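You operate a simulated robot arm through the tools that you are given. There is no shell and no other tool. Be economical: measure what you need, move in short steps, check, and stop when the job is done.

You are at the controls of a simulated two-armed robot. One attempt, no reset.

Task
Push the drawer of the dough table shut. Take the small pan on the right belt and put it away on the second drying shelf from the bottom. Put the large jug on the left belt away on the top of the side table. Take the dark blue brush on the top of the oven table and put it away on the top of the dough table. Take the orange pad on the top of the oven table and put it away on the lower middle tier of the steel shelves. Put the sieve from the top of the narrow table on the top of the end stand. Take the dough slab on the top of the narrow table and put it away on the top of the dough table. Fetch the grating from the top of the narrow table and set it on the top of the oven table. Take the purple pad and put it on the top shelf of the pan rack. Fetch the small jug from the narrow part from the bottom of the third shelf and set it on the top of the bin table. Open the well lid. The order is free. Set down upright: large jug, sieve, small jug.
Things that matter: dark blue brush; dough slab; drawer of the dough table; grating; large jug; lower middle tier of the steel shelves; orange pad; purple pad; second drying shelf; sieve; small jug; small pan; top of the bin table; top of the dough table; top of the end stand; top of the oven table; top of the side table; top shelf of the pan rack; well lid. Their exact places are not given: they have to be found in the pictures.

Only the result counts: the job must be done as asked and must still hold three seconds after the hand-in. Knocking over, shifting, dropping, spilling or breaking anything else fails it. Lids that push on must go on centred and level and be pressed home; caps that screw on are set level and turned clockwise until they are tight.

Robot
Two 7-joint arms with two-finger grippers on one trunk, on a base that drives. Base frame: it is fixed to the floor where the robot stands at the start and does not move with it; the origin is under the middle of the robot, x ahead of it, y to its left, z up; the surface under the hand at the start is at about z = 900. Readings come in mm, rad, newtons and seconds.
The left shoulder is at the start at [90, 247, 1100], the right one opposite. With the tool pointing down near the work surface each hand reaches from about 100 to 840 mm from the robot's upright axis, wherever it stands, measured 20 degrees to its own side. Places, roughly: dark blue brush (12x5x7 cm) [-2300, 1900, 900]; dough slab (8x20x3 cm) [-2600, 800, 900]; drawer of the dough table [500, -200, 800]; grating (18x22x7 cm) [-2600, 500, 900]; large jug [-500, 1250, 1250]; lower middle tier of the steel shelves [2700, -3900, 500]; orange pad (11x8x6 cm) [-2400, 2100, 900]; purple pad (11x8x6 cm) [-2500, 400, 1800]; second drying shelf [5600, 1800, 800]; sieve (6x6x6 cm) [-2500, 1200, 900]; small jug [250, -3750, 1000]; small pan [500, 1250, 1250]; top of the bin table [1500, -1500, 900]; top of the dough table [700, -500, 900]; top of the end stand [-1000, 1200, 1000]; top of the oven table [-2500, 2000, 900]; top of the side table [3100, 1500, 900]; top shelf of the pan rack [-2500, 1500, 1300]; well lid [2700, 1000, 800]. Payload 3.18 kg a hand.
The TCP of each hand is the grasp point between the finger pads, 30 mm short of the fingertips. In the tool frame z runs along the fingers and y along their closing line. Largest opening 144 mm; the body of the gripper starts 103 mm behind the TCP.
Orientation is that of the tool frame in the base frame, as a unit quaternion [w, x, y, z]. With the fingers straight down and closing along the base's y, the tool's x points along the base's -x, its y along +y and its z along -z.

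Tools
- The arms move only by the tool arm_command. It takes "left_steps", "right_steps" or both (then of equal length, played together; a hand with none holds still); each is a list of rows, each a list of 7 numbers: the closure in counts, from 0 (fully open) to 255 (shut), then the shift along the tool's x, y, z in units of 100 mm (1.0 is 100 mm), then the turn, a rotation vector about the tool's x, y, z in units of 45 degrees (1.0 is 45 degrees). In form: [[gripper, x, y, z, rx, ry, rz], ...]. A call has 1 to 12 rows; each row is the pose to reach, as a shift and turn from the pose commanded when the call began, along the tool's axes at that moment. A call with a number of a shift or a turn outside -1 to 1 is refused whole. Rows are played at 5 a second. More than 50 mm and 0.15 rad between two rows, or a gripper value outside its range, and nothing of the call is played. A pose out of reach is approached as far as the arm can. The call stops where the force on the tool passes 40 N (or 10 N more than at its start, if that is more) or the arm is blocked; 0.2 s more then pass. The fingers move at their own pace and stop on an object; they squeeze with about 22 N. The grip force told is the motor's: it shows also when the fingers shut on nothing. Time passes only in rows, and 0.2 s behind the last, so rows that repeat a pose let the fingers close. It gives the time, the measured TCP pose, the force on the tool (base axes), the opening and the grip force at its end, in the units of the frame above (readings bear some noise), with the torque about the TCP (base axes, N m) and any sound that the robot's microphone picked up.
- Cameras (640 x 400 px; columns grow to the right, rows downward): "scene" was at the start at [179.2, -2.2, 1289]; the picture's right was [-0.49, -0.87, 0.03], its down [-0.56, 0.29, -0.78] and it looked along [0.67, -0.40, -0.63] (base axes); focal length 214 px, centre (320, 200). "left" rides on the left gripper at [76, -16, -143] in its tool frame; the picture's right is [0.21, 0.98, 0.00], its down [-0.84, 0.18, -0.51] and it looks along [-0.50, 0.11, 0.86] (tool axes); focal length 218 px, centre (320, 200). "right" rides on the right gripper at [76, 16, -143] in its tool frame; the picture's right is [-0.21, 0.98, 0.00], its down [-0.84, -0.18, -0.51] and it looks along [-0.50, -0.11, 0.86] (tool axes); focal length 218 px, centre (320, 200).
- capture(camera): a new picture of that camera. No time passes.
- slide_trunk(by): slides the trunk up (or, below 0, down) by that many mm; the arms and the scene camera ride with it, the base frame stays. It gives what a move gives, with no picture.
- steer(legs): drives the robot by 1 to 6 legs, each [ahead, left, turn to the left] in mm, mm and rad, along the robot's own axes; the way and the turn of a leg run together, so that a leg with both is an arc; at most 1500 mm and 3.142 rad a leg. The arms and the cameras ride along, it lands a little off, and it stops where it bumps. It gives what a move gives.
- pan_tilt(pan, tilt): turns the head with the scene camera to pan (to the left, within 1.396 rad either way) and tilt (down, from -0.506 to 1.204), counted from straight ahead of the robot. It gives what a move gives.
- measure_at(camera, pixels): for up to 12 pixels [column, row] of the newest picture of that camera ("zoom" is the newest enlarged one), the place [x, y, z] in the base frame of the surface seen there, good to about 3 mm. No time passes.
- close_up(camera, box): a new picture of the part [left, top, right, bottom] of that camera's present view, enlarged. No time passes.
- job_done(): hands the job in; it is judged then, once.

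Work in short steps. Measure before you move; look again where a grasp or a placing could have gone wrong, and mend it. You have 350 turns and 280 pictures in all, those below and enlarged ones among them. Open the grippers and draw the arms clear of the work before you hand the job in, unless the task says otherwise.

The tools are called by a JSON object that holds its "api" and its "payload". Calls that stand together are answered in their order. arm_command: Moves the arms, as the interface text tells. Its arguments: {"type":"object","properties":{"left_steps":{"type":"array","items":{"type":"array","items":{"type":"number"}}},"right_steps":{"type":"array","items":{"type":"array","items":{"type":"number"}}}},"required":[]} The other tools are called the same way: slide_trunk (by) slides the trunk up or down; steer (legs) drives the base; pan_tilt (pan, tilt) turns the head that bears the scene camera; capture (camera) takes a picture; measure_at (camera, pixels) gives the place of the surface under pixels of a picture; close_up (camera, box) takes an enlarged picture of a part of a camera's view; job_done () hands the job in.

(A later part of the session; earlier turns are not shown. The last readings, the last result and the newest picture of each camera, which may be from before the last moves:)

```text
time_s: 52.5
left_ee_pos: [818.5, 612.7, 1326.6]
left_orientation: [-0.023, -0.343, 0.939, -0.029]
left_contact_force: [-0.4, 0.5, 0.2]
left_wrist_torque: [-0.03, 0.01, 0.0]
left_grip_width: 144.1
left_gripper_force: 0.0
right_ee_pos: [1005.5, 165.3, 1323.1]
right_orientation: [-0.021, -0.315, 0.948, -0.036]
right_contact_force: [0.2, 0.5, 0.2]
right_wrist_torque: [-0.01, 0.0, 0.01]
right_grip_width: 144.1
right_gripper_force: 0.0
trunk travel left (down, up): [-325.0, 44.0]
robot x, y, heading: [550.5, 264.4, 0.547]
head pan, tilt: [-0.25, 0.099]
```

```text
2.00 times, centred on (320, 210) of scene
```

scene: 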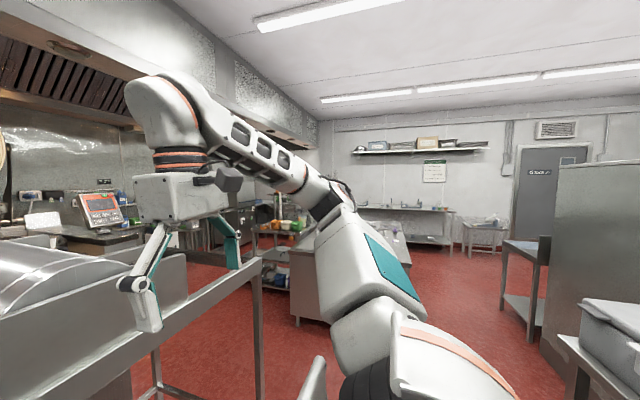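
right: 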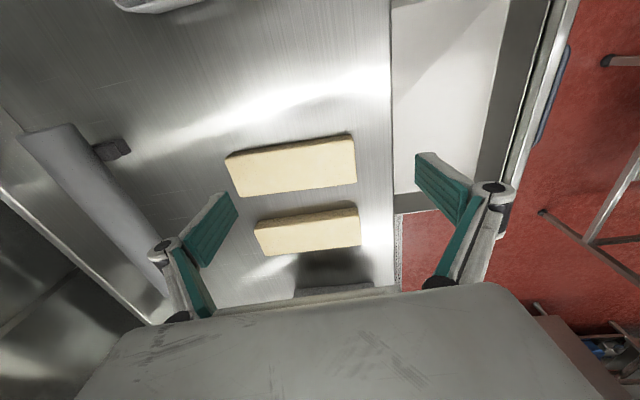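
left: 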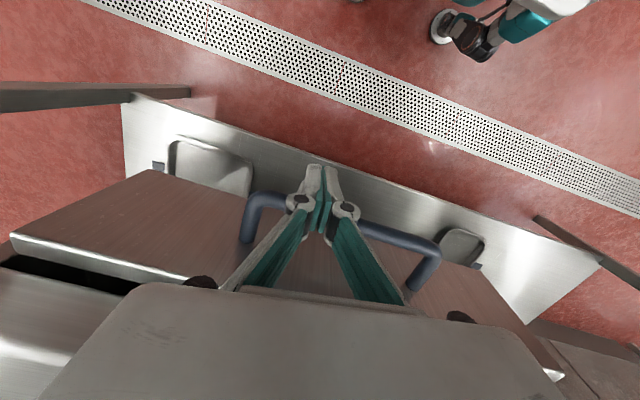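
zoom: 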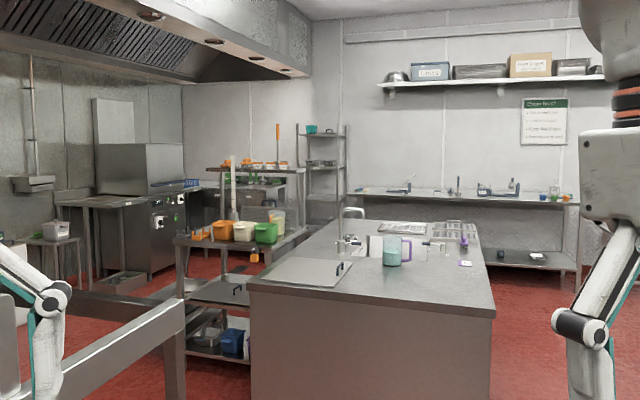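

I measure the rack shelves, lid and side table seen here.

{"api": "measure_at", "payload": {"camera": "zoom", "pixels": [[325, 134], [325, 164], [325, 197], [320, 222], [300, 132], [345, 135], [338, 268], [270, 285], [310, 285], [250, 235], [200, 240], [290, 235]]}}

{"api": "close_up", "payload": {"camera": "scene", "box": [280, 150, 380, 225]}}

{"api": "close_up", "payload": {"camera": "scene", "box": [220, 190, 380, 310]}}

```text
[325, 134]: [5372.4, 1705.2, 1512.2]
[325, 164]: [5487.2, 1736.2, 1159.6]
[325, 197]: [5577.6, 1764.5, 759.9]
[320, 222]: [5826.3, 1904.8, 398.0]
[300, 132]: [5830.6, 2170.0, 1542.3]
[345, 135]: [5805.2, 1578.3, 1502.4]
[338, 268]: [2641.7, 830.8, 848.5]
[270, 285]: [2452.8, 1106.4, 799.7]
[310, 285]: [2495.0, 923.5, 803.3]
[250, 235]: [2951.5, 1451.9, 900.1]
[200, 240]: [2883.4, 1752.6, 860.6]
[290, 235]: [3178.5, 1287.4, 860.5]
```

```text
5.33 times, centred on (330, 188) of scene
```

zoom: 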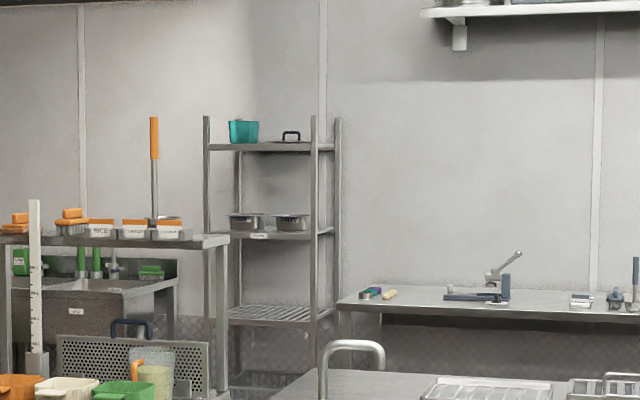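

```text
3.33 times, centred on (300, 250) of scene
```

zoom: 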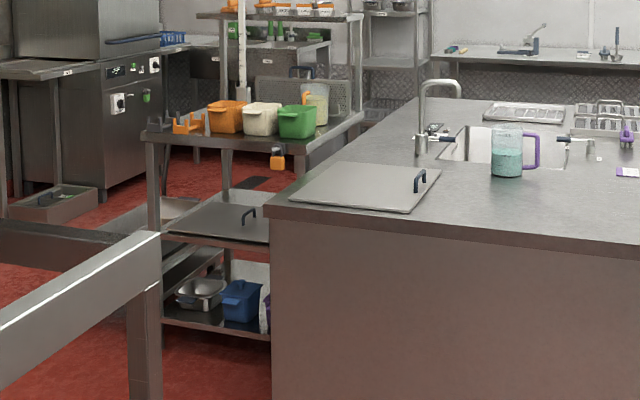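

The drying rack has shelves at z≈400, 760, 1160, 1500, so the pan needs hands pitched ~45° forward. I turn back to the sheeter, centre on the pan (x≈613) and pitch both hands.

{"api": "steer", "payload": {"legs": [[0, 0, 1.024], [0, -62, 0]]}}

{"api": "arm_command", "payload": {"left_steps": [[0, 0, 0, 0, 0, -0.16, 0.03], [0, 0, 0, 0, 0, -0.32, 0.06], [0, 0, 0, 0, 0, -0.48, 0.09], [0, 0, 0, 0, 0, -0.64, 0.12], [0, 0, 0, 0, 0, -0.8, 0.15], [0, 0, 0, 0, 0, -0.96, 0.18]], "right_steps": [[0, 0, 0, 0, 0, -0.16, 0.02], [0, 0, 0, 0, 0, -0.32, 0.04], [0, 0, 0, 0, 0, -0.48, 0.05], [0, 0, 0, 0, 0, -0.64, 0.07], [0, 0, 0, 0, 0, -0.8, 0.09], [0, 0, 0, 0, 0, -0.96, 0.11]]}}

{"api": "pan_tilt", "payload": {"pan": 0.0, "tilt": 0.5}}

{"api": "capture", "payload": {"camera": "scene"}}

```text
time_s: 56.3
left_ee_pos: [457.1, 674.0, 1327.1]
left_orientation: [0.006, 0.757, -0.652, 0.037]
left_contact_force: [0.0, -0.3, -0.1]
left_wrist_torque: [-0.01, 0.02, 0.0]
left_grip_width: 144.1
left_gripper_force: 0.0
right_ee_pos: [935.4, 598.0, 1322.2]
right_orientation: [0.002, 0.737, -0.675, 0.041]
right_contact_force: [1.0, 0.3, -0.2]
right_wrist_torque: [0.01, -0.01, -0.02]
right_grip_width: 144.2
right_gripper_force: 0.0
trunk travel left (down, up): [-325.0, 44.0]
robot x, y, heading: [608.5, 261.5, 1.564]
head pan, tilt: [-0.25, 0.099]
```

```text
time_s: 57.7
left_ee_pos: [457.0, 675.3, 1327.6]
left_orientation: [-0.238, 0.67, -0.659, -0.246]
left_contact_force: [0.4, 0.2, 0.3]
left_wrist_torque: [0.02, 0.02, -0.03]
left_grip_width: 144.0
left_gripper_force: 0.1
right_ee_pos: [974.6, 615.3, 1328.9]
right_orientation: [-0.25, 0.671, -0.659, -0.233]
right_contact_force: [-0.6, 0.1, 0.9]
right_wrist_torque: [0.02, 0.04, -0.02]
right_grip_width: 143.9
right_gripper_force: 0.0
right hand out of reach, approached as far as the arm can: row 2, 3, 4, 5, 6
trunk travel left (down, up): [-325.0, 44.0]
robot x, y, heading: [610.6, 264.3, 1.57]
head pan, tilt: [-0.25, 0.099]
```

```text
time_s: 58.5
left_ee_pos: [456.7, 674.5, 1325.8]
left_orientation: [-0.236, 0.671, -0.659, -0.246]
left_contact_force: [-1.1, -0.6, -0.4]
left_wrist_torque: [0.04, 0.03, 0.02]
left_grip_width: 144.0
left_gripper_force: 0.1
right_ee_pos: [974.8, 616.0, 1327.9]
right_orientation: [-0.25, 0.672, -0.657, -0.233]
right_contact_force: [0.5, -0.4, 0.9]
right_wrist_torque: [0.02, 0.0, -0.01]
right_grip_width: 143.9
right_gripper_force: 0.1
trunk travel left (down, up): [-325.0, 44.0]
robot x, y, heading: [615.1, 263.6, 1.566]
head pan, tilt: [0.0, 0.499]
```

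```text
250 pictures are left
```

scene: 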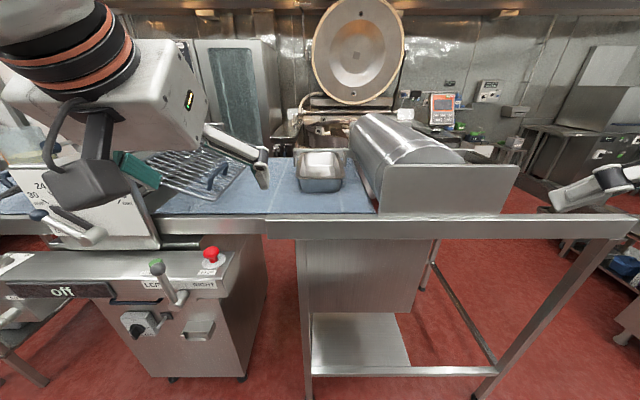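

Hands are pitched ~40°. I check the clearance from the right handle to the drum on the belt's end and measure the pan again.

{"api": "close_up", "payload": {"camera": "scene", "box": [260, 110, 420, 222]}}

{"api": "measure_at", "payload": {"camera": "zoom", "pixels": [[145, 165], [148, 190], [335, 165], [340, 190], [372, 60], [390, 130], [410, 190], [435, 250], [470, 300], [150, 210], [180, 160], [340, 260]]}}

```text
3.57 times, centred on (340, 166) of scene
```

zoom: 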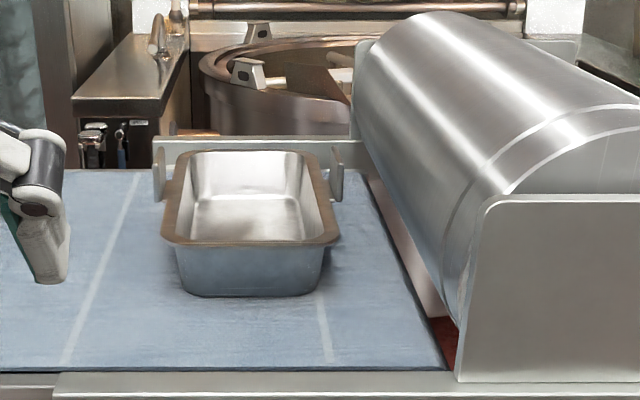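

```text
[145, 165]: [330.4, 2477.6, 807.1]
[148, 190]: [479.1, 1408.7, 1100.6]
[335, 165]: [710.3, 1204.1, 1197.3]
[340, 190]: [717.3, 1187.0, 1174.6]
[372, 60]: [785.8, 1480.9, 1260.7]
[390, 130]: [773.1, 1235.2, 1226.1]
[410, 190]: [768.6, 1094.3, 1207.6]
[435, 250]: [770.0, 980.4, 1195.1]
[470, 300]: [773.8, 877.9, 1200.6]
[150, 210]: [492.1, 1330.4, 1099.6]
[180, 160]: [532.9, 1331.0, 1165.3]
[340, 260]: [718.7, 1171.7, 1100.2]
```

Drum edge is x≈770, tight for the right hand, so I will try lifting by the left handle (x≈515) alone. I raise the right hand, drive forward and view with the left hand camera.

{"api": "arm_command", "payload": {"right_steps": [[0, -0.2, 0.1, -0.25, 0, 0, 0], [0, -0.4, 0.2, -0.5, 0, 0, 0], [0, -0.6, 0.3, -0.7, 0, 0, 0]], "left_steps": [[0, -0.1, -0.15, 0, 0, 0, 0], [0, -0.2, -0.3, 0, 0, 0, 0], [0, -0.2, -0.5, 0, 0, 0, 0]]}}

{"api": "steer", "payload": {"legs": [[270, 0, 0]]}}

{"api": "capture", "payload": {"camera": "left"}}

{"api": "capture", "payload": {"camera": "scene"}}

```text
time_s: 59.3
left_ee_pos: [506.2, 691.2, 1338.6]
left_orientation: [-0.236, 0.67, -0.66, -0.244]
left_contact_force: [0.1, 1.3, 0.5]
left_wrist_torque: [0.03, -0.01, 0.04]
left_grip_width: 144.0
left_gripper_force: 0.0
right_ee_pos: [944.2, 617.5, 1422.8]
right_orientation: [-0.25, 0.671, -0.658, -0.233]
right_contact_force: [0.3, -0.3, -0.5]
right_wrist_torque: [0.0, 0.0, 0.0]
right_grip_width: 143.9
right_gripper_force: 0.1
trunk travel left (down, up): [-325.0, 44.0]
robot x, y, heading: [609.7, 263.2, 1.569]
head pan, tilt: [0.0, 0.499]
```

```text
time_s: 61.2
left_ee_pos: [508.8, 958.6, 1337.8]
left_orientation: [-0.237, 0.67, -0.66, -0.244]
left_contact_force: [0.1, -0.1, -0.2]
left_wrist_torque: [0.02, 0.02, 0.0]
left_grip_width: 143.9
left_gripper_force: 0.1
right_ee_pos: [944.2, 884.6, 1421.4]
right_orientation: [-0.25, 0.67, -0.659, -0.233]
right_contact_force: [-0.4, 0.3, 0.3]
right_wrist_torque: [0.0, 0.0, 0.0]
right_grip_width: 143.7
right_gripper_force: 0.0
trunk travel left (down, up): [-325.0, 44.0]
robot x, y, heading: [612.3, 527.1, 1.57]
head pan, tilt: [0.0, 0.499]
```

```text
248 pictures are left
```

left: 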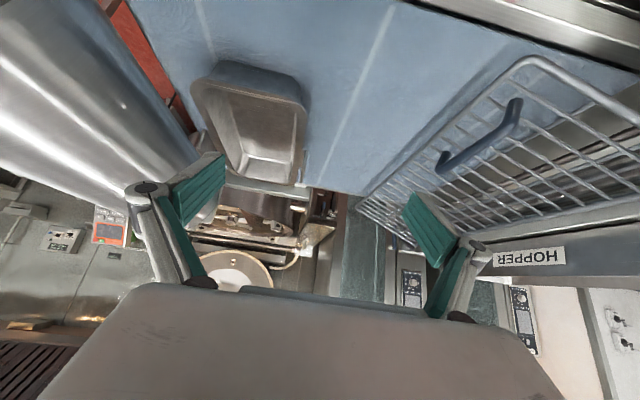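

```text
247 pictures are left
```

scene: 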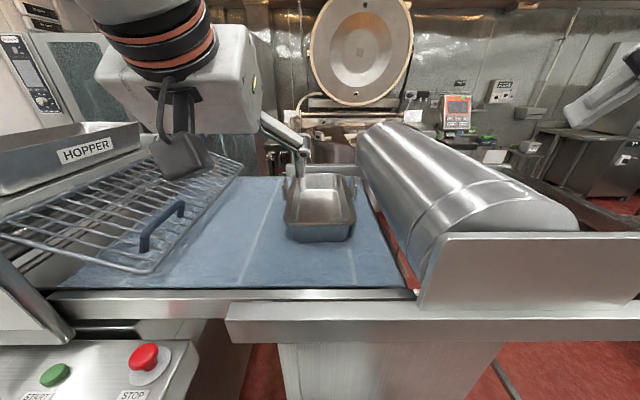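

I zoom on the pan in both views to see the left handle precisely.

{"api": "close_up", "payload": {"camera": "left", "box": [170, 50, 330, 210]}}

{"api": "measure_at", "payload": {"camera": "zoom", "pixels": [[320, 225], [330, 240], [345, 265], [320, 265], [100, 250], [120, 80], [320, 120]]}}

{"api": "close_up", "payload": {"camera": "scene", "box": [260, 150, 380, 250]}}

```text
2.50 times, centred on (250, 130) of left
```

zoom: 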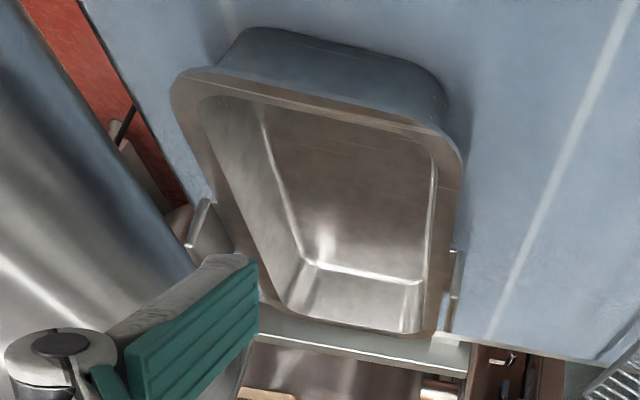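

```text
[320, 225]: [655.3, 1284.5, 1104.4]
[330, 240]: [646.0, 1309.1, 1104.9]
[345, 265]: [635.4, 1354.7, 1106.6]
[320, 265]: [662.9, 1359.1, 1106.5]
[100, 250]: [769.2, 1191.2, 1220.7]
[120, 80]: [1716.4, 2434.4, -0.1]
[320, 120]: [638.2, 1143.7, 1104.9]
```

```text
4.00 times, centred on (320, 200) of scene
```

zoom: 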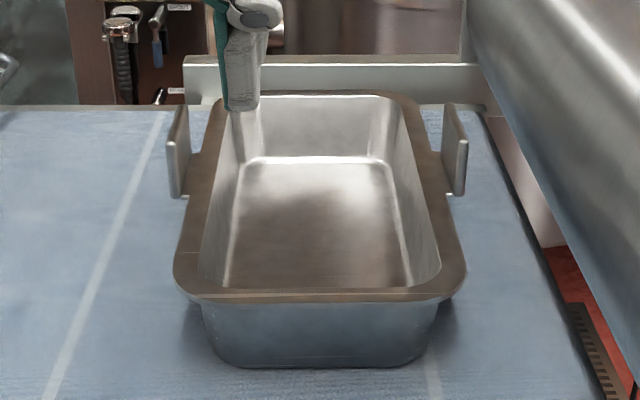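

I measure the left handle plate's extents in this zoom.

{"api": "measure_at", "payload": {"camera": "zoom", "pixels": [[182, 110], [176, 145], [172, 190], [183, 150], [186, 180], [187, 130], [197, 155], [205, 185], [452, 150], [460, 180], [450, 110], [220, 110]]}}

```text
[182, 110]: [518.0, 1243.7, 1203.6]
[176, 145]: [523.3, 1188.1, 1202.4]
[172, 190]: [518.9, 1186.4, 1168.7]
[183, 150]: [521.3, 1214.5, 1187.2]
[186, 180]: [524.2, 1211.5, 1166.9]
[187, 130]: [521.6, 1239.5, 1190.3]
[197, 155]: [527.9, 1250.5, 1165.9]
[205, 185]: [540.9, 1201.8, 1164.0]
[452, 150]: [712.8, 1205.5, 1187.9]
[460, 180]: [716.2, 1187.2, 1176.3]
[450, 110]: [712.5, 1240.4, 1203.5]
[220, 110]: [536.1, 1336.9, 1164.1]
```

Handle plate: x 516–522, y 1186–1250, z 1165–1204. I advance the left hand with ~40 mm opening toward (519, 1195, 1198).

{"api": "arm_command", "payload": {"left_steps": [[185, -0.26, -0.03, 0.21, 0, 0, 0], [185, -0.51, -0.07, 0.43, 0, 0, 0], [185, -0.77, -0.1, 0.64, 0, 0, 0]]}}

{"api": "arm_command", "payload": {"left_steps": [[185, -0.26, 0, 0.21, 0, 0, 0], [185, -0.51, 0, 0.43, 0, 0, 0], [185, -0.77, 0, 0.64, 0, 0, 0]]}}

{"api": "arm_command", "payload": {"left_steps": [[185, 0.1, 0, 0.35, 0, 0, 0], [185, 0.2, 0, 0.7, 0, 0, 0], [185, 0.34, 0, 0.93, 0, 0, 0]]}}

{"api": "capture", "payload": {"camera": "left"}}

{"api": "close_up", "payload": {"camera": "scene", "box": [240, 130, 400, 250]}}

```text
time_s: 62.0
left_ee_pos: [518.8, 1060.0, 1340.1]
left_orientation: [-0.237, 0.67, -0.66, -0.245]
left_contact_force: [-0.5, 0.2, -0.1]
left_wrist_torque: [0.0, 0.0, 0.0]
left_grip_width: 39.6
left_gripper_force: 0.0
right_ee_pos: [945.5, 883.9, 1421.2]
right_orientation: [-0.25, 0.67, -0.659, -0.233]
right_contact_force: [0.0, 0.0, 0.4]
right_wrist_torque: [-0.01, 0.0, 0.01]
right_grip_width: 143.8
right_gripper_force: 0.1
trunk travel left (down, up): [-325.0, 44.0]
robot x, y, heading: [617.3, 531.5, 1.566]
head pan, tilt: [0.0, 0.499]
```

```text
time_s: 62.8
left_ee_pos: [515.3, 1159.8, 1338.4]
left_orientation: [-0.237, 0.67, -0.66, -0.245]
left_contact_force: [-0.7, 0.2, -0.2]
left_wrist_torque: [-0.02, -0.02, 0.01]
left_grip_width: 39.6
left_gripper_force: 0.0
right_ee_pos: [945.4, 886.0, 1420.3]
right_orientation: [-0.249, 0.67, -0.659, -0.233]
right_contact_force: [0.3, -0.4, 0.7]
right_wrist_torque: [-0.05, 0.02, -0.02]
right_grip_width: 143.7
right_gripper_force: 0.0
trunk travel left (down, up): [-325.0, 44.0]
robot x, y, heading: [618.9, 532.5, 1.564]
head pan, tilt: [0.0, 0.499]
```

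```text
time_s: 63.6
left_ee_pos: [513.8, 1193.0, 1245.3]
left_orientation: [-0.237, 0.67, -0.66, -0.244]
left_contact_force: [0.1, -0.1, -0.1]
left_wrist_torque: [-0.01, -0.02, 0.0]
left_grip_width: 39.6
left_gripper_force: 0.1
right_ee_pos: [945.3, 884.4, 1421.1]
right_orientation: [-0.25, 0.67, -0.659, -0.232]
right_contact_force: [-0.3, -0.1, 0.0]
right_wrist_torque: [-0.01, 0.0, 0.0]
right_grip_width: 144.3
right_gripper_force: 0.1
trunk travel left (down, up): [-325.0, 44.0]
robot x, y, heading: [614.4, 531.3, 1.566]
head pan, tilt: [0.0, 0.499]
```

```text
244 pictures are left
```

left: 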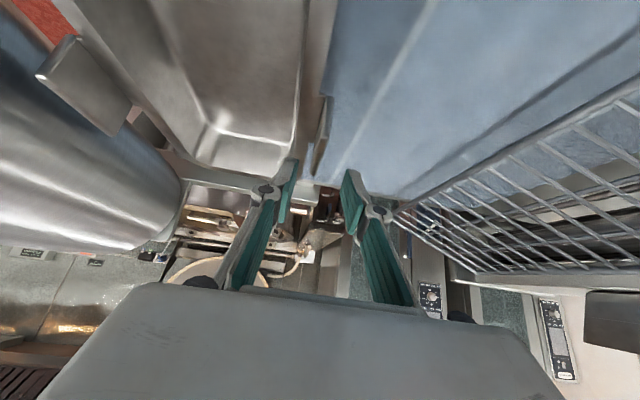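

```text
3.33 times, centred on (320, 190) of scene
```

zoom: 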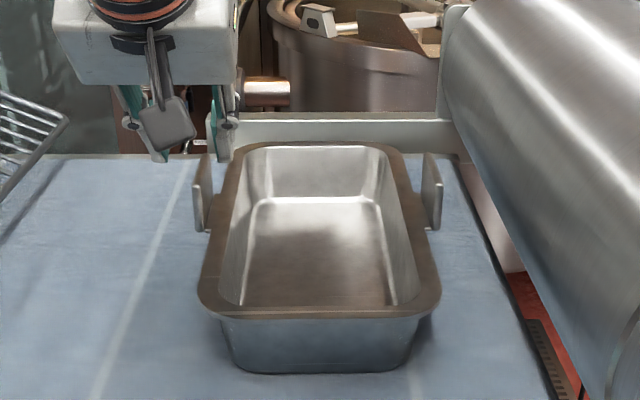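

The handle lies between the fingers. I lower 47 mm and close, then lift slightly.

{"api": "arm_command", "payload": {"left_steps": [[185, 0.15, -0.05, 0.18, 0, 0, 0], [185, 0.3, -0.05, 0.36, 0, 0, 0], [255, 0.3, -0.05, 0.36, 0, 0, 0], [255, 0.3, -0.05, 0.36, 0, 0, 0], [255, 0.3, -0.05, 0.36, 0, 0, 0], [255, 0.1, -0.05, 0.12, 0, 0, 0], [255, 0.1, -0.05, 0.12, 0, 0, 0]]}}

{"api": "close_up", "payload": {"camera": "scene", "box": [240, 130, 400, 250]}}

```text
time_s: 65.2
left_ee_pos: [518.3, 1193.4, 1227.8]
left_orientation: [-0.236, 0.67, -0.661, -0.243]
left_contact_force: [-1.3, 0.6, -4.4]
left_wrist_torque: [-0.12, 0.49, -0.01]
left_grip_width: 7.9
left_gripper_force: 21.8
right_ee_pos: [944.3, 885.4, 1421.1]
right_orientation: [-0.251, 0.67, -0.659, -0.233]
right_contact_force: [0.6, 0.7, -0.1]
right_wrist_torque: [-0.01, 0.02, 0.02]
right_grip_width: 143.7
right_gripper_force: 0.0
trunk travel left (down, up): [-325.0, 44.0]
robot x, y, heading: [615.7, 532.0, 1.564]
head pan, tilt: [0.0, 0.499]
```

```text
3.33 times, centred on (320, 190) of scene
```

zoom: 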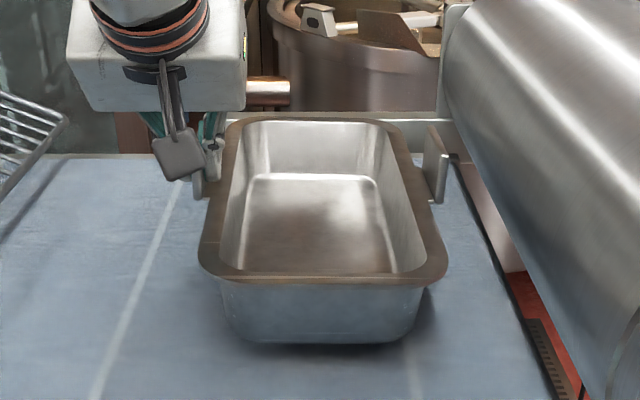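

The pan (≈4.4 N) hangs level from the left hand. I lift it, back off, and retract the arm.

{"api": "arm_command", "payload": {"left_steps": [[255, -0.21, 0, -0.26, 0, 0, 0], [255, -0.43, 0, -0.51, 0, 0, 0], [255, -0.64, 0, -0.77, 0, 0, 0]]}}

{"api": "steer", "payload": {"legs": [[-400, 0, 0]]}}

{"api": "arm_command", "payload": {"left_steps": [[255, 0.23, 0, -0.19, 0, 0, 0], [255, 0.46, 0, -0.38, 0, 0, 0], [255, 0.69, 0, -0.57, 0, 0, 0], [255, 0.92, 0, -0.76, 0, 0, 0]]}}

{"api": "capture", "payload": {"camera": "scene"}}

```text
time_s: 66.0
left_ee_pos: [521.8, 1191.1, 1330.1]
left_orientation: [-0.238, 0.669, -0.661, -0.243]
left_contact_force: [-0.3, 0.3, -5.7]
left_wrist_torque: [-0.11, 0.47, -0.02]
left_grip_width: 8.0
left_gripper_force: 22.0
right_ee_pos: [944.8, 883.1, 1422.4]
right_orientation: [-0.25, 0.67, -0.659, -0.234]
right_contact_force: [0.2, -0.6, -0.4]
right_wrist_torque: [0.04, -0.02, 0.02]
right_grip_width: 143.9
right_gripper_force: 0.0
trunk travel left (down, up): [-325.0, 44.0]
robot x, y, heading: [614.5, 529.7, 1.563]
head pan, tilt: [0.0, 0.499]
```

```text
time_s: 68.5
left_ee_pos: [513.0, 790.9, 1329.5]
left_orientation: [-0.235, 0.674, -0.656, -0.246]
left_contact_force: [-1.2, 1.2, -5.1]
left_wrist_torque: [-0.18, 0.51, 0.0]
left_grip_width: 7.7
left_gripper_force: 22.2
right_ee_pos: [942.1, 486.7, 1421.4]
right_orientation: [-0.249, 0.673, -0.656, -0.234]
right_contact_force: [-0.4, -0.9, -0.6]
right_wrist_torque: [-0.01, -0.01, 0.0]
right_grip_width: 144.1
right_gripper_force: 0.0
trunk travel left (down, up): [-325.0, 44.0]
robot x, y, heading: [615.3, 133.1, 1.579]
head pan, tilt: [0.0, 0.499]
```

```text
time_s: 69.5
left_ee_pos: [517.1, 671.1, 1329.2]
left_orientation: [-0.235, 0.673, -0.656, -0.246]
left_contact_force: [0.5, -0.2, -5.0]
left_wrist_torque: [-0.15, 0.5, -0.04]
left_grip_width: 7.9
left_gripper_force: 22.2
right_ee_pos: [941.8, 487.5, 1422.9]
right_orientation: [-0.249, 0.673, -0.656, -0.234]
right_contact_force: [-0.1, 0.0, 0.1]
right_wrist_torque: [0.0, 0.05, 0.0]
right_grip_width: 144.0
right_gripper_force: 0.0
trunk travel left (down, up): [-325.0, 44.0]
robot x, y, heading: [612.0, 132.4, 1.576]
head pan, tilt: [0.0, 0.499]
```

```text
241 pictures are left
```

scene: 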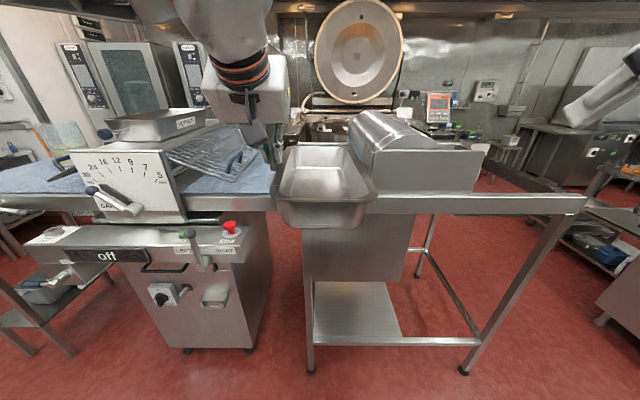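

Pan is held clear. I turn right to face east and look at the way.

{"api": "steer", "payload": {"legs": [[0, 0, -0.8], [0, 0, -0.776]]}}

{"api": "pan_tilt", "payload": {"pan": 0.0, "tilt": 0.25}}

{"api": "capture", "payload": {"camera": "scene"}}

```text
time_s: 74.1
left_ee_pos: [1154.6, 225.4, 1329.0]
left_orientation: [0.34, -0.008, 0.94, 0.006]
left_contact_force: [-0.8, 0.1, -4.8]
left_wrist_torque: [0.49, 0.14, -0.02]
left_grip_width: 8.1
left_gripper_force: 22.0
right_ee_pos: [966.9, -197.5, 1422.5]
right_orientation: [0.341, -0.009, 0.94, -0.012]
right_contact_force: [-0.1, -0.3, -0.8]
right_wrist_torque: [0.01, 0.01, -0.01]
right_grip_width: 144.1
right_gripper_force: 0.1
trunk travel left (down, up): [-325.0, 44.0]
robot x, y, heading: [614.4, 133.7, -0.004]
head pan, tilt: [0.0, 0.499]
```

```text
time_s: 74.8
left_ee_pos: [1155.3, 226.1, 1328.8]
left_orientation: [0.34, -0.007, 0.94, 0.005]
left_contact_force: [0.2, -0.1, -5.6]
left_wrist_torque: [0.46, 0.14, -0.01]
left_grip_width: 8.1
left_gripper_force: 22.1
right_ee_pos: [966.0, -197.9, 1421.6]
right_orientation: [0.342, -0.009, 0.94, -0.011]
right_contact_force: [-0.1, 1.1, -0.6]
right_wrist_torque: [0.02, 0.02, 0.01]
right_grip_width: 143.9
right_gripper_force: 0.2
trunk travel left (down, up): [-325.0, 44.0]
robot x, y, heading: [615.8, 137.5, -0.006]
head pan, tilt: [0.0, 0.25]
```

```text
240 pictures are left
```

scene: 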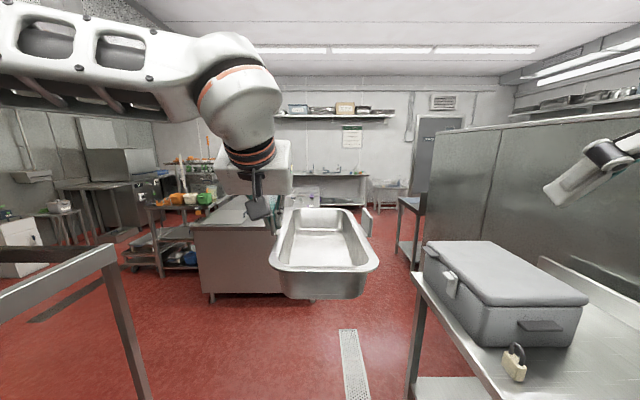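

I measure island footprint and surroundings for the route.

{"api": "measure_at", "payload": {"camera": "scene", "pixels": [[212, 296], [300, 292], [372, 240], [395, 250], [410, 208], [375, 183], [325, 195], [380, 205], [200, 220], [270, 192], [155, 210], [355, 296]]}}

{"api": "close_up", "payload": {"camera": "scene", "box": [270, 150, 470, 300]}}

```text
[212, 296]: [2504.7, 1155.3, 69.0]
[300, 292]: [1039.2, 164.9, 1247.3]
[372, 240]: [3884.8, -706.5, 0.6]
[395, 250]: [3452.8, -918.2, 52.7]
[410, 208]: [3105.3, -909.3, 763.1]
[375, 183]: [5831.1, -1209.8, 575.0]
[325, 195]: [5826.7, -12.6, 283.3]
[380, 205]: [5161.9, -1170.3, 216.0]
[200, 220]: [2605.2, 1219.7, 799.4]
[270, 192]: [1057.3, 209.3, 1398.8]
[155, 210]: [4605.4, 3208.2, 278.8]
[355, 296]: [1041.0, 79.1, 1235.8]
```

```text
2.67 times, centred on (370, 225) of scene
```

zoom: 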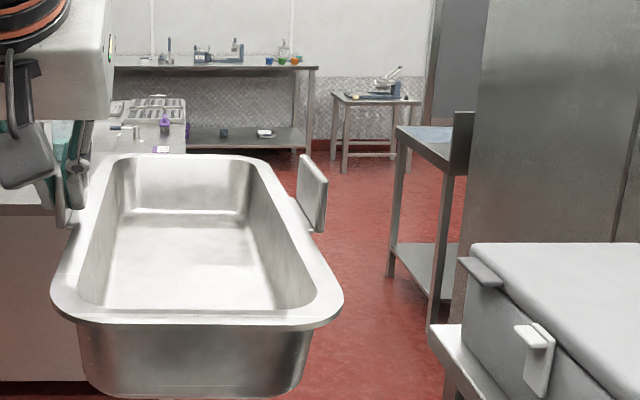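

The right side gap (y≈-900..?) looks passable. I drive east along y≈130 past the dough table and look again.

{"api": "steer", "payload": {"legs": [[1300, 0, 0]]}}

{"api": "capture", "payload": {"camera": "scene"}}

{"api": "pan_tilt", "payload": {"pan": 0.5, "tilt": 0.3}}

{"api": "capture", "payload": {"camera": "scene"}}

```text
time_s: 81.5
left_ee_pos: [2476.7, 220.6, 1328.2]
left_orientation: [0.34, -0.007, 0.94, 0.005]
left_contact_force: [-0.3, -0.2, -5.7]
left_wrist_torque: [0.5, 0.14, 0.01]
left_grip_width: 8.0
left_gripper_force: 22.0
right_ee_pos: [2288.8, -202.7, 1421.9]
right_orientation: [0.341, -0.009, 0.94, -0.012]
right_contact_force: [0.5, 0.1, -0.8]
right_wrist_torque: [-0.01, -0.01, 0.0]
right_grip_width: 143.8
right_gripper_force: 0.0
trunk travel left (down, up): [-325.0, 44.0]
robot x, y, heading: [1932.0, 128.2, 0.002]
head pan, tilt: [0.0, 0.25]
```

```text
238 pictures are left
```

scene: 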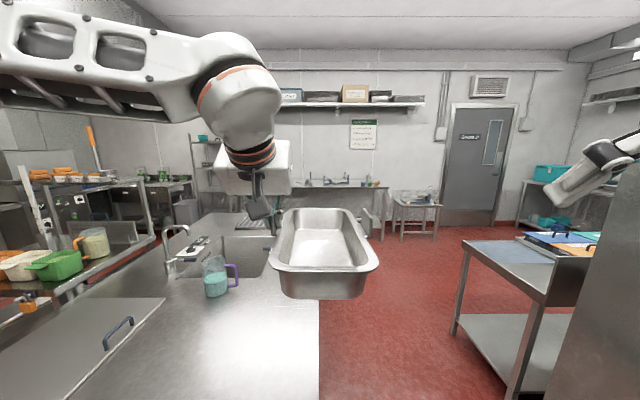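

```text
time_s: 82.4
left_ee_pos: [2476.8, 221.8, 1328.9]
left_orientation: [0.34, -0.007, 0.94, 0.005]
left_contact_force: [0.5, 0.0, -4.8]
left_wrist_torque: [0.47, 0.14, -0.01]
left_grip_width: 7.9
left_gripper_force: 22.1
right_ee_pos: [2286.6, -203.2, 1421.7]
right_orientation: [0.341, -0.008, 0.94, -0.012]
right_contact_force: [-0.4, 0.3, -0.1]
right_wrist_torque: [0.0, 0.01, 0.03]
right_grip_width: 144.2
right_gripper_force: 0.0
trunk travel left (down, up): [-325.0, 44.0]
robot x, y, heading: [1933.8, 131.4, -0.006]
head pan, tilt: [0.499, 0.3]
```

```text
237 pictures are left
```

scene: 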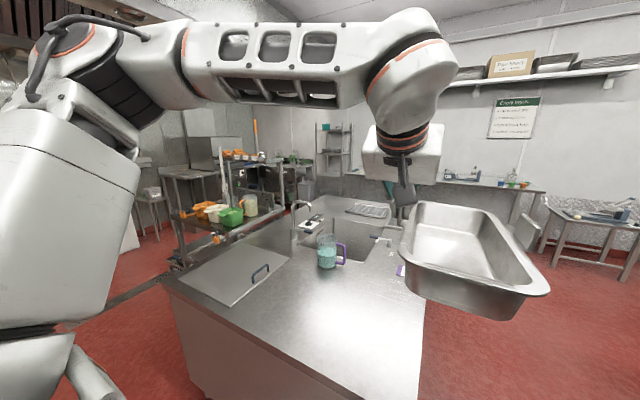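

I measure island corners, the well lid and rack in this view, and take a zoom of the lid.

{"api": "measure_at", "payload": {"camera": "scene", "pixels": [[415, 330], [420, 395], [165, 280], [310, 197], [385, 212], [335, 182], [332, 154], [355, 175], [230, 305], [190, 270], [250, 245], [290, 262]]}}

{"api": "close_up", "payload": {"camera": "scene", "box": [160, 190, 340, 310]}}

{"api": "close_up", "payload": {"camera": "scene", "box": [260, 100, 380, 220]}}

```text
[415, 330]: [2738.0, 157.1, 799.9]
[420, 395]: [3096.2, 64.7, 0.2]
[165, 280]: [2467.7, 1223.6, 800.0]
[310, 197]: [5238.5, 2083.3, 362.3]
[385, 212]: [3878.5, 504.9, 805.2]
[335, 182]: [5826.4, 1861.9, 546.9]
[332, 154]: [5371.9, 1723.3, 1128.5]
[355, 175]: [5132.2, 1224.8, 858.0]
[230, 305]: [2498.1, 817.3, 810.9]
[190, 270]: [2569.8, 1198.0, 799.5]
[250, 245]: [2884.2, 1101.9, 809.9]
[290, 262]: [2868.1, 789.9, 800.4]
```

```text
3.33 times, centred on (250, 250) of scene
```

zoom: 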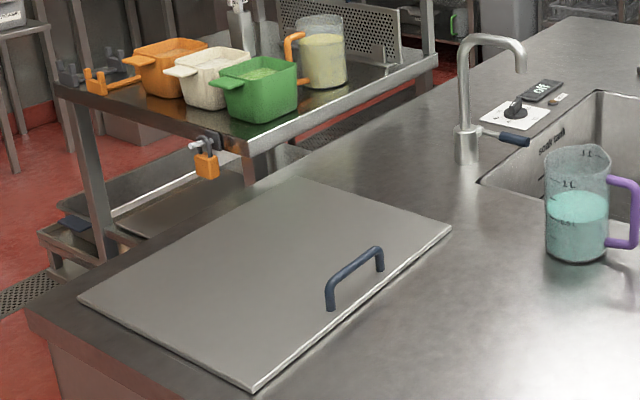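

```text
3.33 times, centred on (320, 160) of scene
```

zoom: 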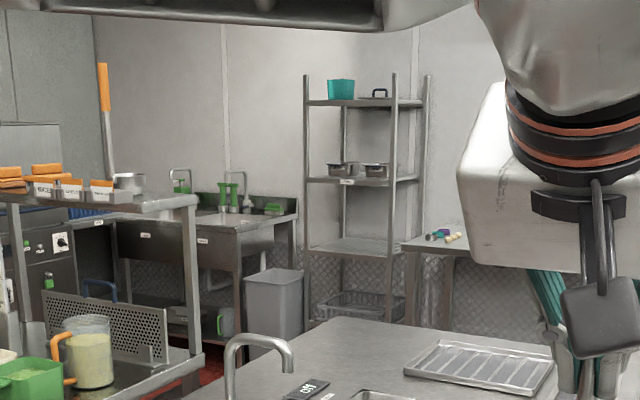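

Lid spans x 2498–2884, y 800–1198 with a handle near y≈830, likely hinged at its far-left edge. I measure rack posts in the last zoom.

{"api": "measure_at", "payload": {"camera": "zoom", "pixels": [[307, 140], [307, 220], [392, 140], [392, 220], [425, 150], [345, 140], [350, 252], [330, 243], [380, 245], [350, 182], [275, 275], [455, 240]]}}

```text
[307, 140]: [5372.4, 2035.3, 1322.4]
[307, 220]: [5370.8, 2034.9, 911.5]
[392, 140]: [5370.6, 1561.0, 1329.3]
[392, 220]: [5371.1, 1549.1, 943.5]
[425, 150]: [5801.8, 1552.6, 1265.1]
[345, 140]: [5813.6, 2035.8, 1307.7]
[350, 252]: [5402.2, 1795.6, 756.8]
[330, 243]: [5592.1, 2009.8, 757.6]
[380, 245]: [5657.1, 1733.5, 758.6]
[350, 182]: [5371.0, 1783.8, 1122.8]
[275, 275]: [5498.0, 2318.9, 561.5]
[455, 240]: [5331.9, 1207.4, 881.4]
```

Rack: posts y 1550–2035, front x≈5370, shelf 2 at z≈757, shelf 3 underside ≈1115. I drive around the island's right side (y≈-260) to its far end.

{"api": "steer", "payload": {"legs": [[0, -390, 0], [1300, 0, 0], [1250, 0, 0]]}}

{"api": "pan_tilt", "payload": {"pan": 0.9, "tilt": 0.35}}

{"api": "capture", "payload": {"camera": "scene"}}

```text
time_s: 98.6
left_ee_pos: [5067.6, -157.0, 1328.4]
left_orientation: [0.339, -0.01, 0.941, 0.007]
left_contact_force: [0.5, 0.4, -5.4]
left_wrist_torque: [0.49, 0.14, -0.02]
left_grip_width: 8.0
left_gripper_force: 21.8
right_ee_pos: [4881.0, -581.7, 1421.2]
right_orientation: [0.341, -0.011, 0.94, -0.011]
right_contact_force: [0.7, 1.1, 0.0]
right_wrist_torque: [0.02, 0.01, -0.03]
right_grip_width: 143.6
right_gripper_force: 0.1
trunk travel left (down, up): [-325.0, 44.0]
robot x, y, heading: [4528.8, -249.5, 0.004]
head pan, tilt: [0.499, 0.3]
```

```text
time_s: 99.5
left_ee_pos: [5067.0, -157.6, 1330.2]
left_orientation: [0.34, -0.009, 0.941, 0.006]
left_contact_force: [-0.2, -1.2, -4.5]
left_wrist_torque: [0.46, 0.16, -0.01]
left_grip_width: 8.0
left_gripper_force: 22.3
right_ee_pos: [4880.1, -582.9, 1422.3]
right_orientation: [0.341, -0.011, 0.94, -0.011]
right_contact_force: [-0.3, 0.6, -0.8]
right_wrist_torque: [0.02, -0.01, -0.01]
right_grip_width: 144.2
right_gripper_force: 0.0
trunk travel left (down, up): [-325.0, 44.0]
robot x, y, heading: [4523.3, -253.3, 0.001]
head pan, tilt: [0.901, 0.351]
```

```text
234 pictures are left
```

scene: 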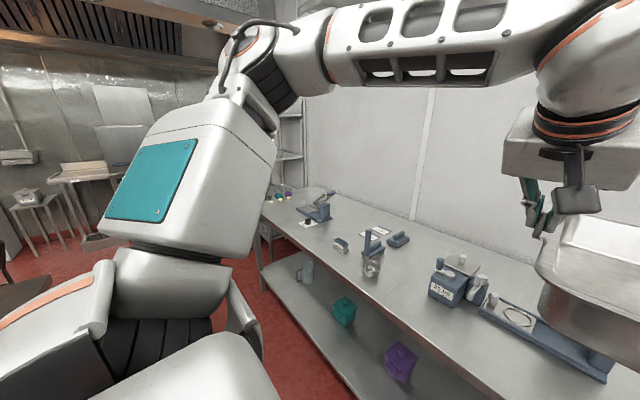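

I measure the bench edge and rack beyond to judge the sideways drive.

{"api": "measure_at", "payload": {"camera": "scene", "pixels": [[262, 216], [330, 270], [420, 345], [290, 160], [295, 115], [265, 255], [30, 290], [255, 265], [300, 190], [125, 240]]}}

{"api": "pan_tilt", "payload": {"pan": 1.39, "tilt": 0.35}}

{"api": "capture", "payload": {"camera": "scene"}}

```text
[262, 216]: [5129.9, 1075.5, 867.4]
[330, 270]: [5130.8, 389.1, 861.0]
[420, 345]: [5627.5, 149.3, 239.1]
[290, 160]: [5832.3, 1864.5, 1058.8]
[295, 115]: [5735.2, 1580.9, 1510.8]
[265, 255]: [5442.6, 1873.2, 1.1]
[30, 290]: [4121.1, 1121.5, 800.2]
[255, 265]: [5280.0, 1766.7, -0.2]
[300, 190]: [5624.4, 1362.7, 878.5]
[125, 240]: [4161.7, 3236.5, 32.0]
```

```text
time_s: 100.4
left_ee_pos: [5068.7, -157.6, 1328.1]
left_orientation: [0.34, -0.01, 0.94, 0.006]
left_contact_force: [-0.3, -0.2, -6.2]
left_wrist_torque: [0.51, 0.13, 0.01]
left_grip_width: 7.8
left_gripper_force: 21.9
right_ee_pos: [4881.5, -581.5, 1421.4]
right_orientation: [0.341, -0.011, 0.94, -0.011]
right_contact_force: [-1.0, -0.2, -0.5]
right_wrist_torque: [0.03, 0.0, -0.01]
right_grip_width: 144.0
right_gripper_force: 0.1
trunk travel left (down, up): [-325.0, 44.0]
robot x, y, heading: [4526.2, -254.0, 0.002]
head pan, tilt: [1.389, 0.351]
```

```text
233 pictures are left
```

scene: 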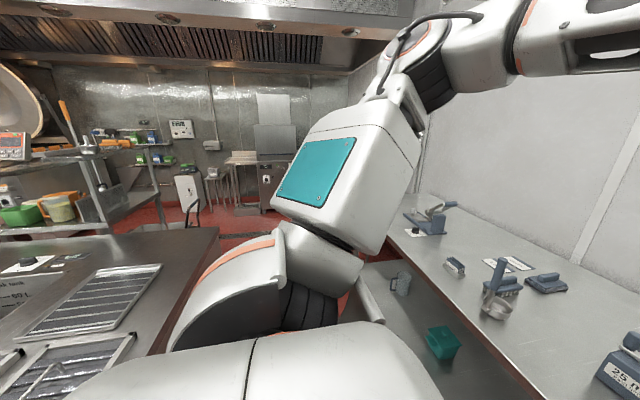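

I measure the island's far end.

{"api": "measure_at", "payload": {"camera": "scene", "pixels": [[214, 236], [175, 310], [150, 345], [110, 232], [145, 205], [250, 210], [200, 205], [190, 228]]}}

```text
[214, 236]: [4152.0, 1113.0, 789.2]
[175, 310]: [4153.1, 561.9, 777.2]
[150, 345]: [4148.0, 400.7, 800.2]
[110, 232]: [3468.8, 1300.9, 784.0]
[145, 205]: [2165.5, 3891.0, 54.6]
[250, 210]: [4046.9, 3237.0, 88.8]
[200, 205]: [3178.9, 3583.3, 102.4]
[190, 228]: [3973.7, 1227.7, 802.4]
```

Island ends at x≈4153, bench front is x≈5130. I go sideways up the gap in two stages.

{"api": "steer", "payload": {"legs": [[114, 0, 0], [0, 1200, 0]]}}

{"api": "pan_tilt", "payload": {"pan": 0.7, "tilt": 0.4}}

{"api": "capture", "payload": {"camera": "scene"}}

{"api": "pan_tilt", "payload": {"pan": 1.39, "tilt": 0.4}}

{"api": "capture", "payload": {"camera": "scene"}}

```text
time_s: 112.2
left_ee_pos: [5194.2, 1051.9, 1327.8]
left_orientation: [0.339, 0.0, 0.941, 0.003]
left_contact_force: [-0.5, -0.4, -5.8]
left_wrist_torque: [0.51, 0.14, 0.0]
left_grip_width: 8.0
left_gripper_force: 21.8
right_ee_pos: [5000.4, 630.7, 1422.5]
right_orientation: [0.341, -0.001, 0.94, -0.015]
right_contact_force: [0.2, 1.2, -0.5]
right_wrist_torque: [0.0, 0.01, -0.02]
right_grip_width: 144.0
right_gripper_force: 0.1
trunk travel left (down, up): [-325.0, 44.0]
robot x, y, heading: [4652.9, 964.1, -0.02]
head pan, tilt: [1.389, 0.351]
```

```text
time_s: 113.2
left_ee_pos: [5194.5, 1050.9, 1329.9]
left_orientation: [0.339, 0.0, 0.941, 0.003]
left_contact_force: [0.2, 0.4, -5.3]
left_wrist_torque: [0.47, 0.14, -0.02]
left_grip_width: 7.8
left_gripper_force: 21.9
right_ee_pos: [4999.4, 630.2, 1421.7]
right_orientation: [0.341, -0.001, 0.94, -0.015]
right_contact_force: [-0.4, -0.5, -0.3]
right_wrist_torque: [-0.03, 0.0, -0.05]
right_grip_width: 144.3
right_gripper_force: 0.1
trunk travel left (down, up): [-325.0, 44.0]
robot x, y, heading: [4650.5, 965.0, -0.017]
head pan, tilt: [0.7, 0.4]
```

```text
232 pictures are left
```

scene: 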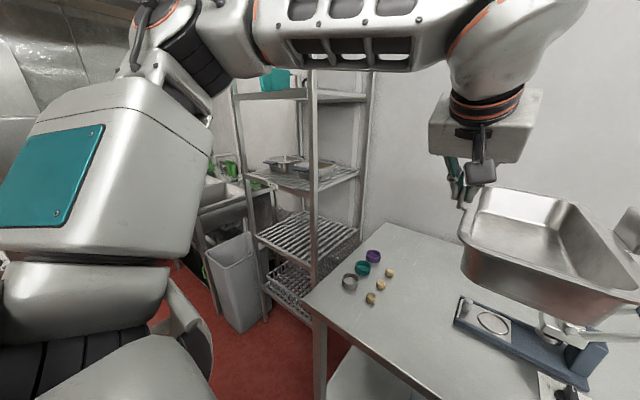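

```text
time_s: 114.3
left_ee_pos: [5194.3, 1052.3, 1329.0]
left_orientation: [0.34, -0.001, 0.941, 0.003]
left_contact_force: [0.5, 0.2, -5.3]
left_wrist_torque: [0.46, 0.1, 0.0]
left_grip_width: 7.9
left_gripper_force: 21.9
right_ee_pos: [4999.3, 630.6, 1421.8]
right_orientation: [0.341, -0.001, 0.94, -0.015]
right_contact_force: [-0.5, 0.1, 0.6]
right_wrist_torque: [0.03, 0.01, -0.01]
right_grip_width: 143.9
right_gripper_force: 0.1
trunk travel left (down, up): [-325.0, 44.0]
robot x, y, heading: [4651.7, 964.1, -0.022]
head pan, tilt: [1.389, 0.4]
```

```text
231 pictures are left
```

scene: 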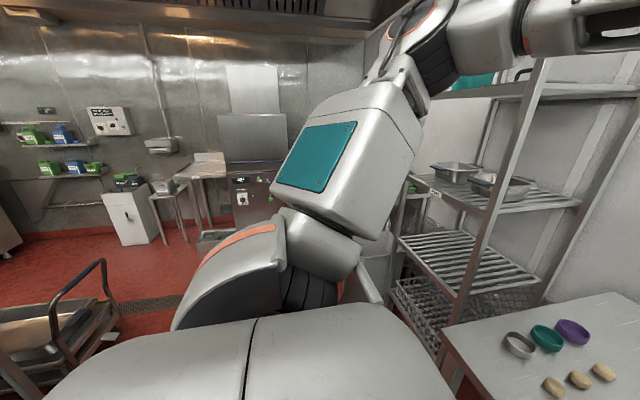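

The left side is free. I drive the remaining way left so the pan faces shelf 2's centre, correcting heading.

{"api": "steer", "payload": {"legs": [[0, 0, 0.02], [-20, 820, 0]]}}

{"api": "pan_tilt", "payload": {"pan": -0.1, "tilt": 0.5}}

{"api": "capture", "payload": {"camera": "scene"}}

```text
time_s: 122.1
left_ee_pos: [5172.1, 1870.2, 1327.7]
left_orientation: [0.34, -0.01, 0.94, 0.007]
left_contact_force: [-1.6, -0.3, -6.2]
left_wrist_torque: [0.51, 0.13, 0.0]
left_grip_width: 7.9
left_gripper_force: 22.0
right_ee_pos: [4984.1, 1447.2, 1420.9]
right_orientation: [0.341, -0.012, 0.94, -0.01]
right_contact_force: [0.4, 0.0, 0.3]
right_wrist_torque: [0.04, -0.01, 0.0]
right_grip_width: 144.1
right_gripper_force: 0.0
trunk travel left (down, up): [-325.0, 44.0]
robot x, y, heading: [4631.0, 1777.7, -0.001]
head pan, tilt: [1.389, 0.4]
```

```text
time_s: 123.7
left_ee_pos: [5170.4, 1871.1, 1328.3]
left_orientation: [0.34, -0.01, 0.94, 0.007]
left_contact_force: [-0.3, -0.8, -4.7]
left_wrist_torque: [0.5, 0.15, -0.03]
left_grip_width: 8.1
left_gripper_force: 22.8
right_ee_pos: [4984.6, 1447.5, 1421.2]
right_orientation: [0.341, -0.01, 0.94, -0.011]
right_contact_force: [0.3, 0.7, 0.4]
right_wrist_torque: [-0.04, 0.01, 0.02]
right_grip_width: 144.1
right_gripper_force: 0.0
trunk travel left (down, up): [-325.0, 44.0]
robot x, y, heading: [4632.2, 1777.8, 0.002]
head pan, tilt: [-0.099, 0.499]
```

```text
230 pictures are left
```

scene: 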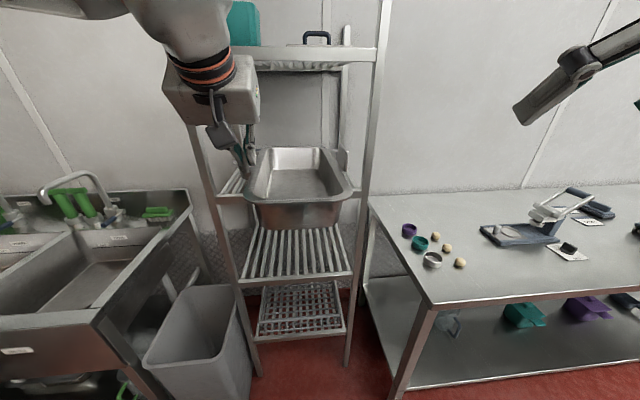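

Pan faces the rack. I lower the trunk fully, lower the arm near shelf height, and check.

{"api": "slide_trunk", "payload": {"by": -320}}

{"api": "arm_command", "payload": {"left_steps": [[255, 0.2, 0, 0.25, 0, 0, 0], [255, 0.45, 0, 0.54, 0, 0, 0], [255, 0.7, 0, 0.84, 0, 0, 0]]}}

{"api": "capture", "payload": {"camera": "scene"}}

{"api": "capture", "payload": {"camera": "left"}}

```text
time_s: 126.3
left_ee_pos: [5190.3, 1879.5, 1021.8]
left_orientation: [0.312, -0.032, 0.949, 0.01]
left_contact_force: [-0.7, 0.4, -4.0]
left_wrist_torque: [0.44, 0.16, 0.0]
left_grip_width: 8.0
left_gripper_force: 21.5
right_ee_pos: [5159.5, 1444.5, 889.7]
right_orientation: [-0.001, -0.01, 1.0, -0.004]
right_contact_force: [0.5, -2.4, 8.2]
right_wrist_torque: [-0.6, 0.01, -0.04]
right_grip_width: 144.4
right_gripper_force: 0.1
trunk travel left (down, up): [-34.0, 336.0]
robot x, y, heading: [4633.1, 1776.4, 0.003]
head pan, tilt: [-0.099, 0.499]
stopped: the force on the tool passed its limit at 124 N (the readings are from after the stop); the commanded pose is now the measured one
```

```text
time_s: 127.1
left_ee_pos: [5181.7, 1876.1, 917.3]
left_orientation: [0.316, -0.032, 0.948, 0.006]
left_contact_force: [0.4, -0.9, -5.3]
left_wrist_torque: [0.48, 0.13, -0.04]
left_grip_width: 8.0
left_gripper_force: 21.8
right_ee_pos: [5159.0, 1445.5, 889.6]
right_orientation: [-0.001, -0.011, 1.0, -0.004]
right_contact_force: [0.8, -3.1, 9.5]
right_wrist_torque: [-0.71, -0.05, 0.06]
right_grip_width: 144.5
right_gripper_force: 0.1
trunk travel left (down, up): [-34.0, 336.0]
robot x, y, heading: [4628.2, 1777.7, 0.003]
head pan, tilt: [-0.099, 0.499]
```

```text
229 pictures are left
```

scene: 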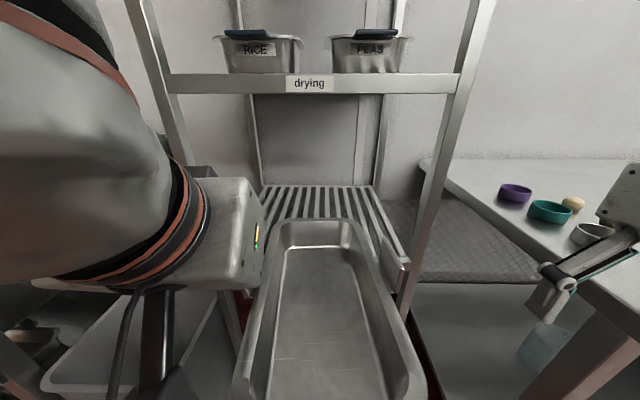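

```text
228 pictures are left
```

left: 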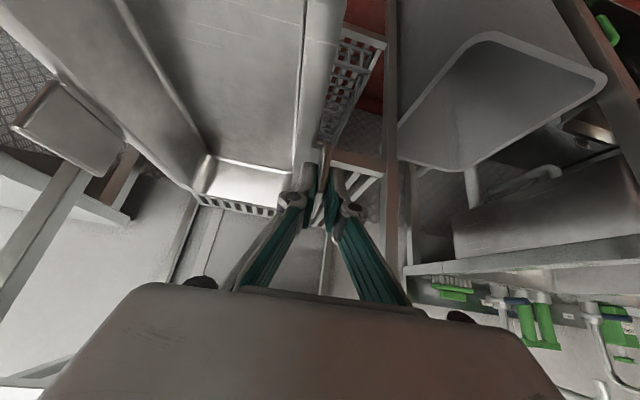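

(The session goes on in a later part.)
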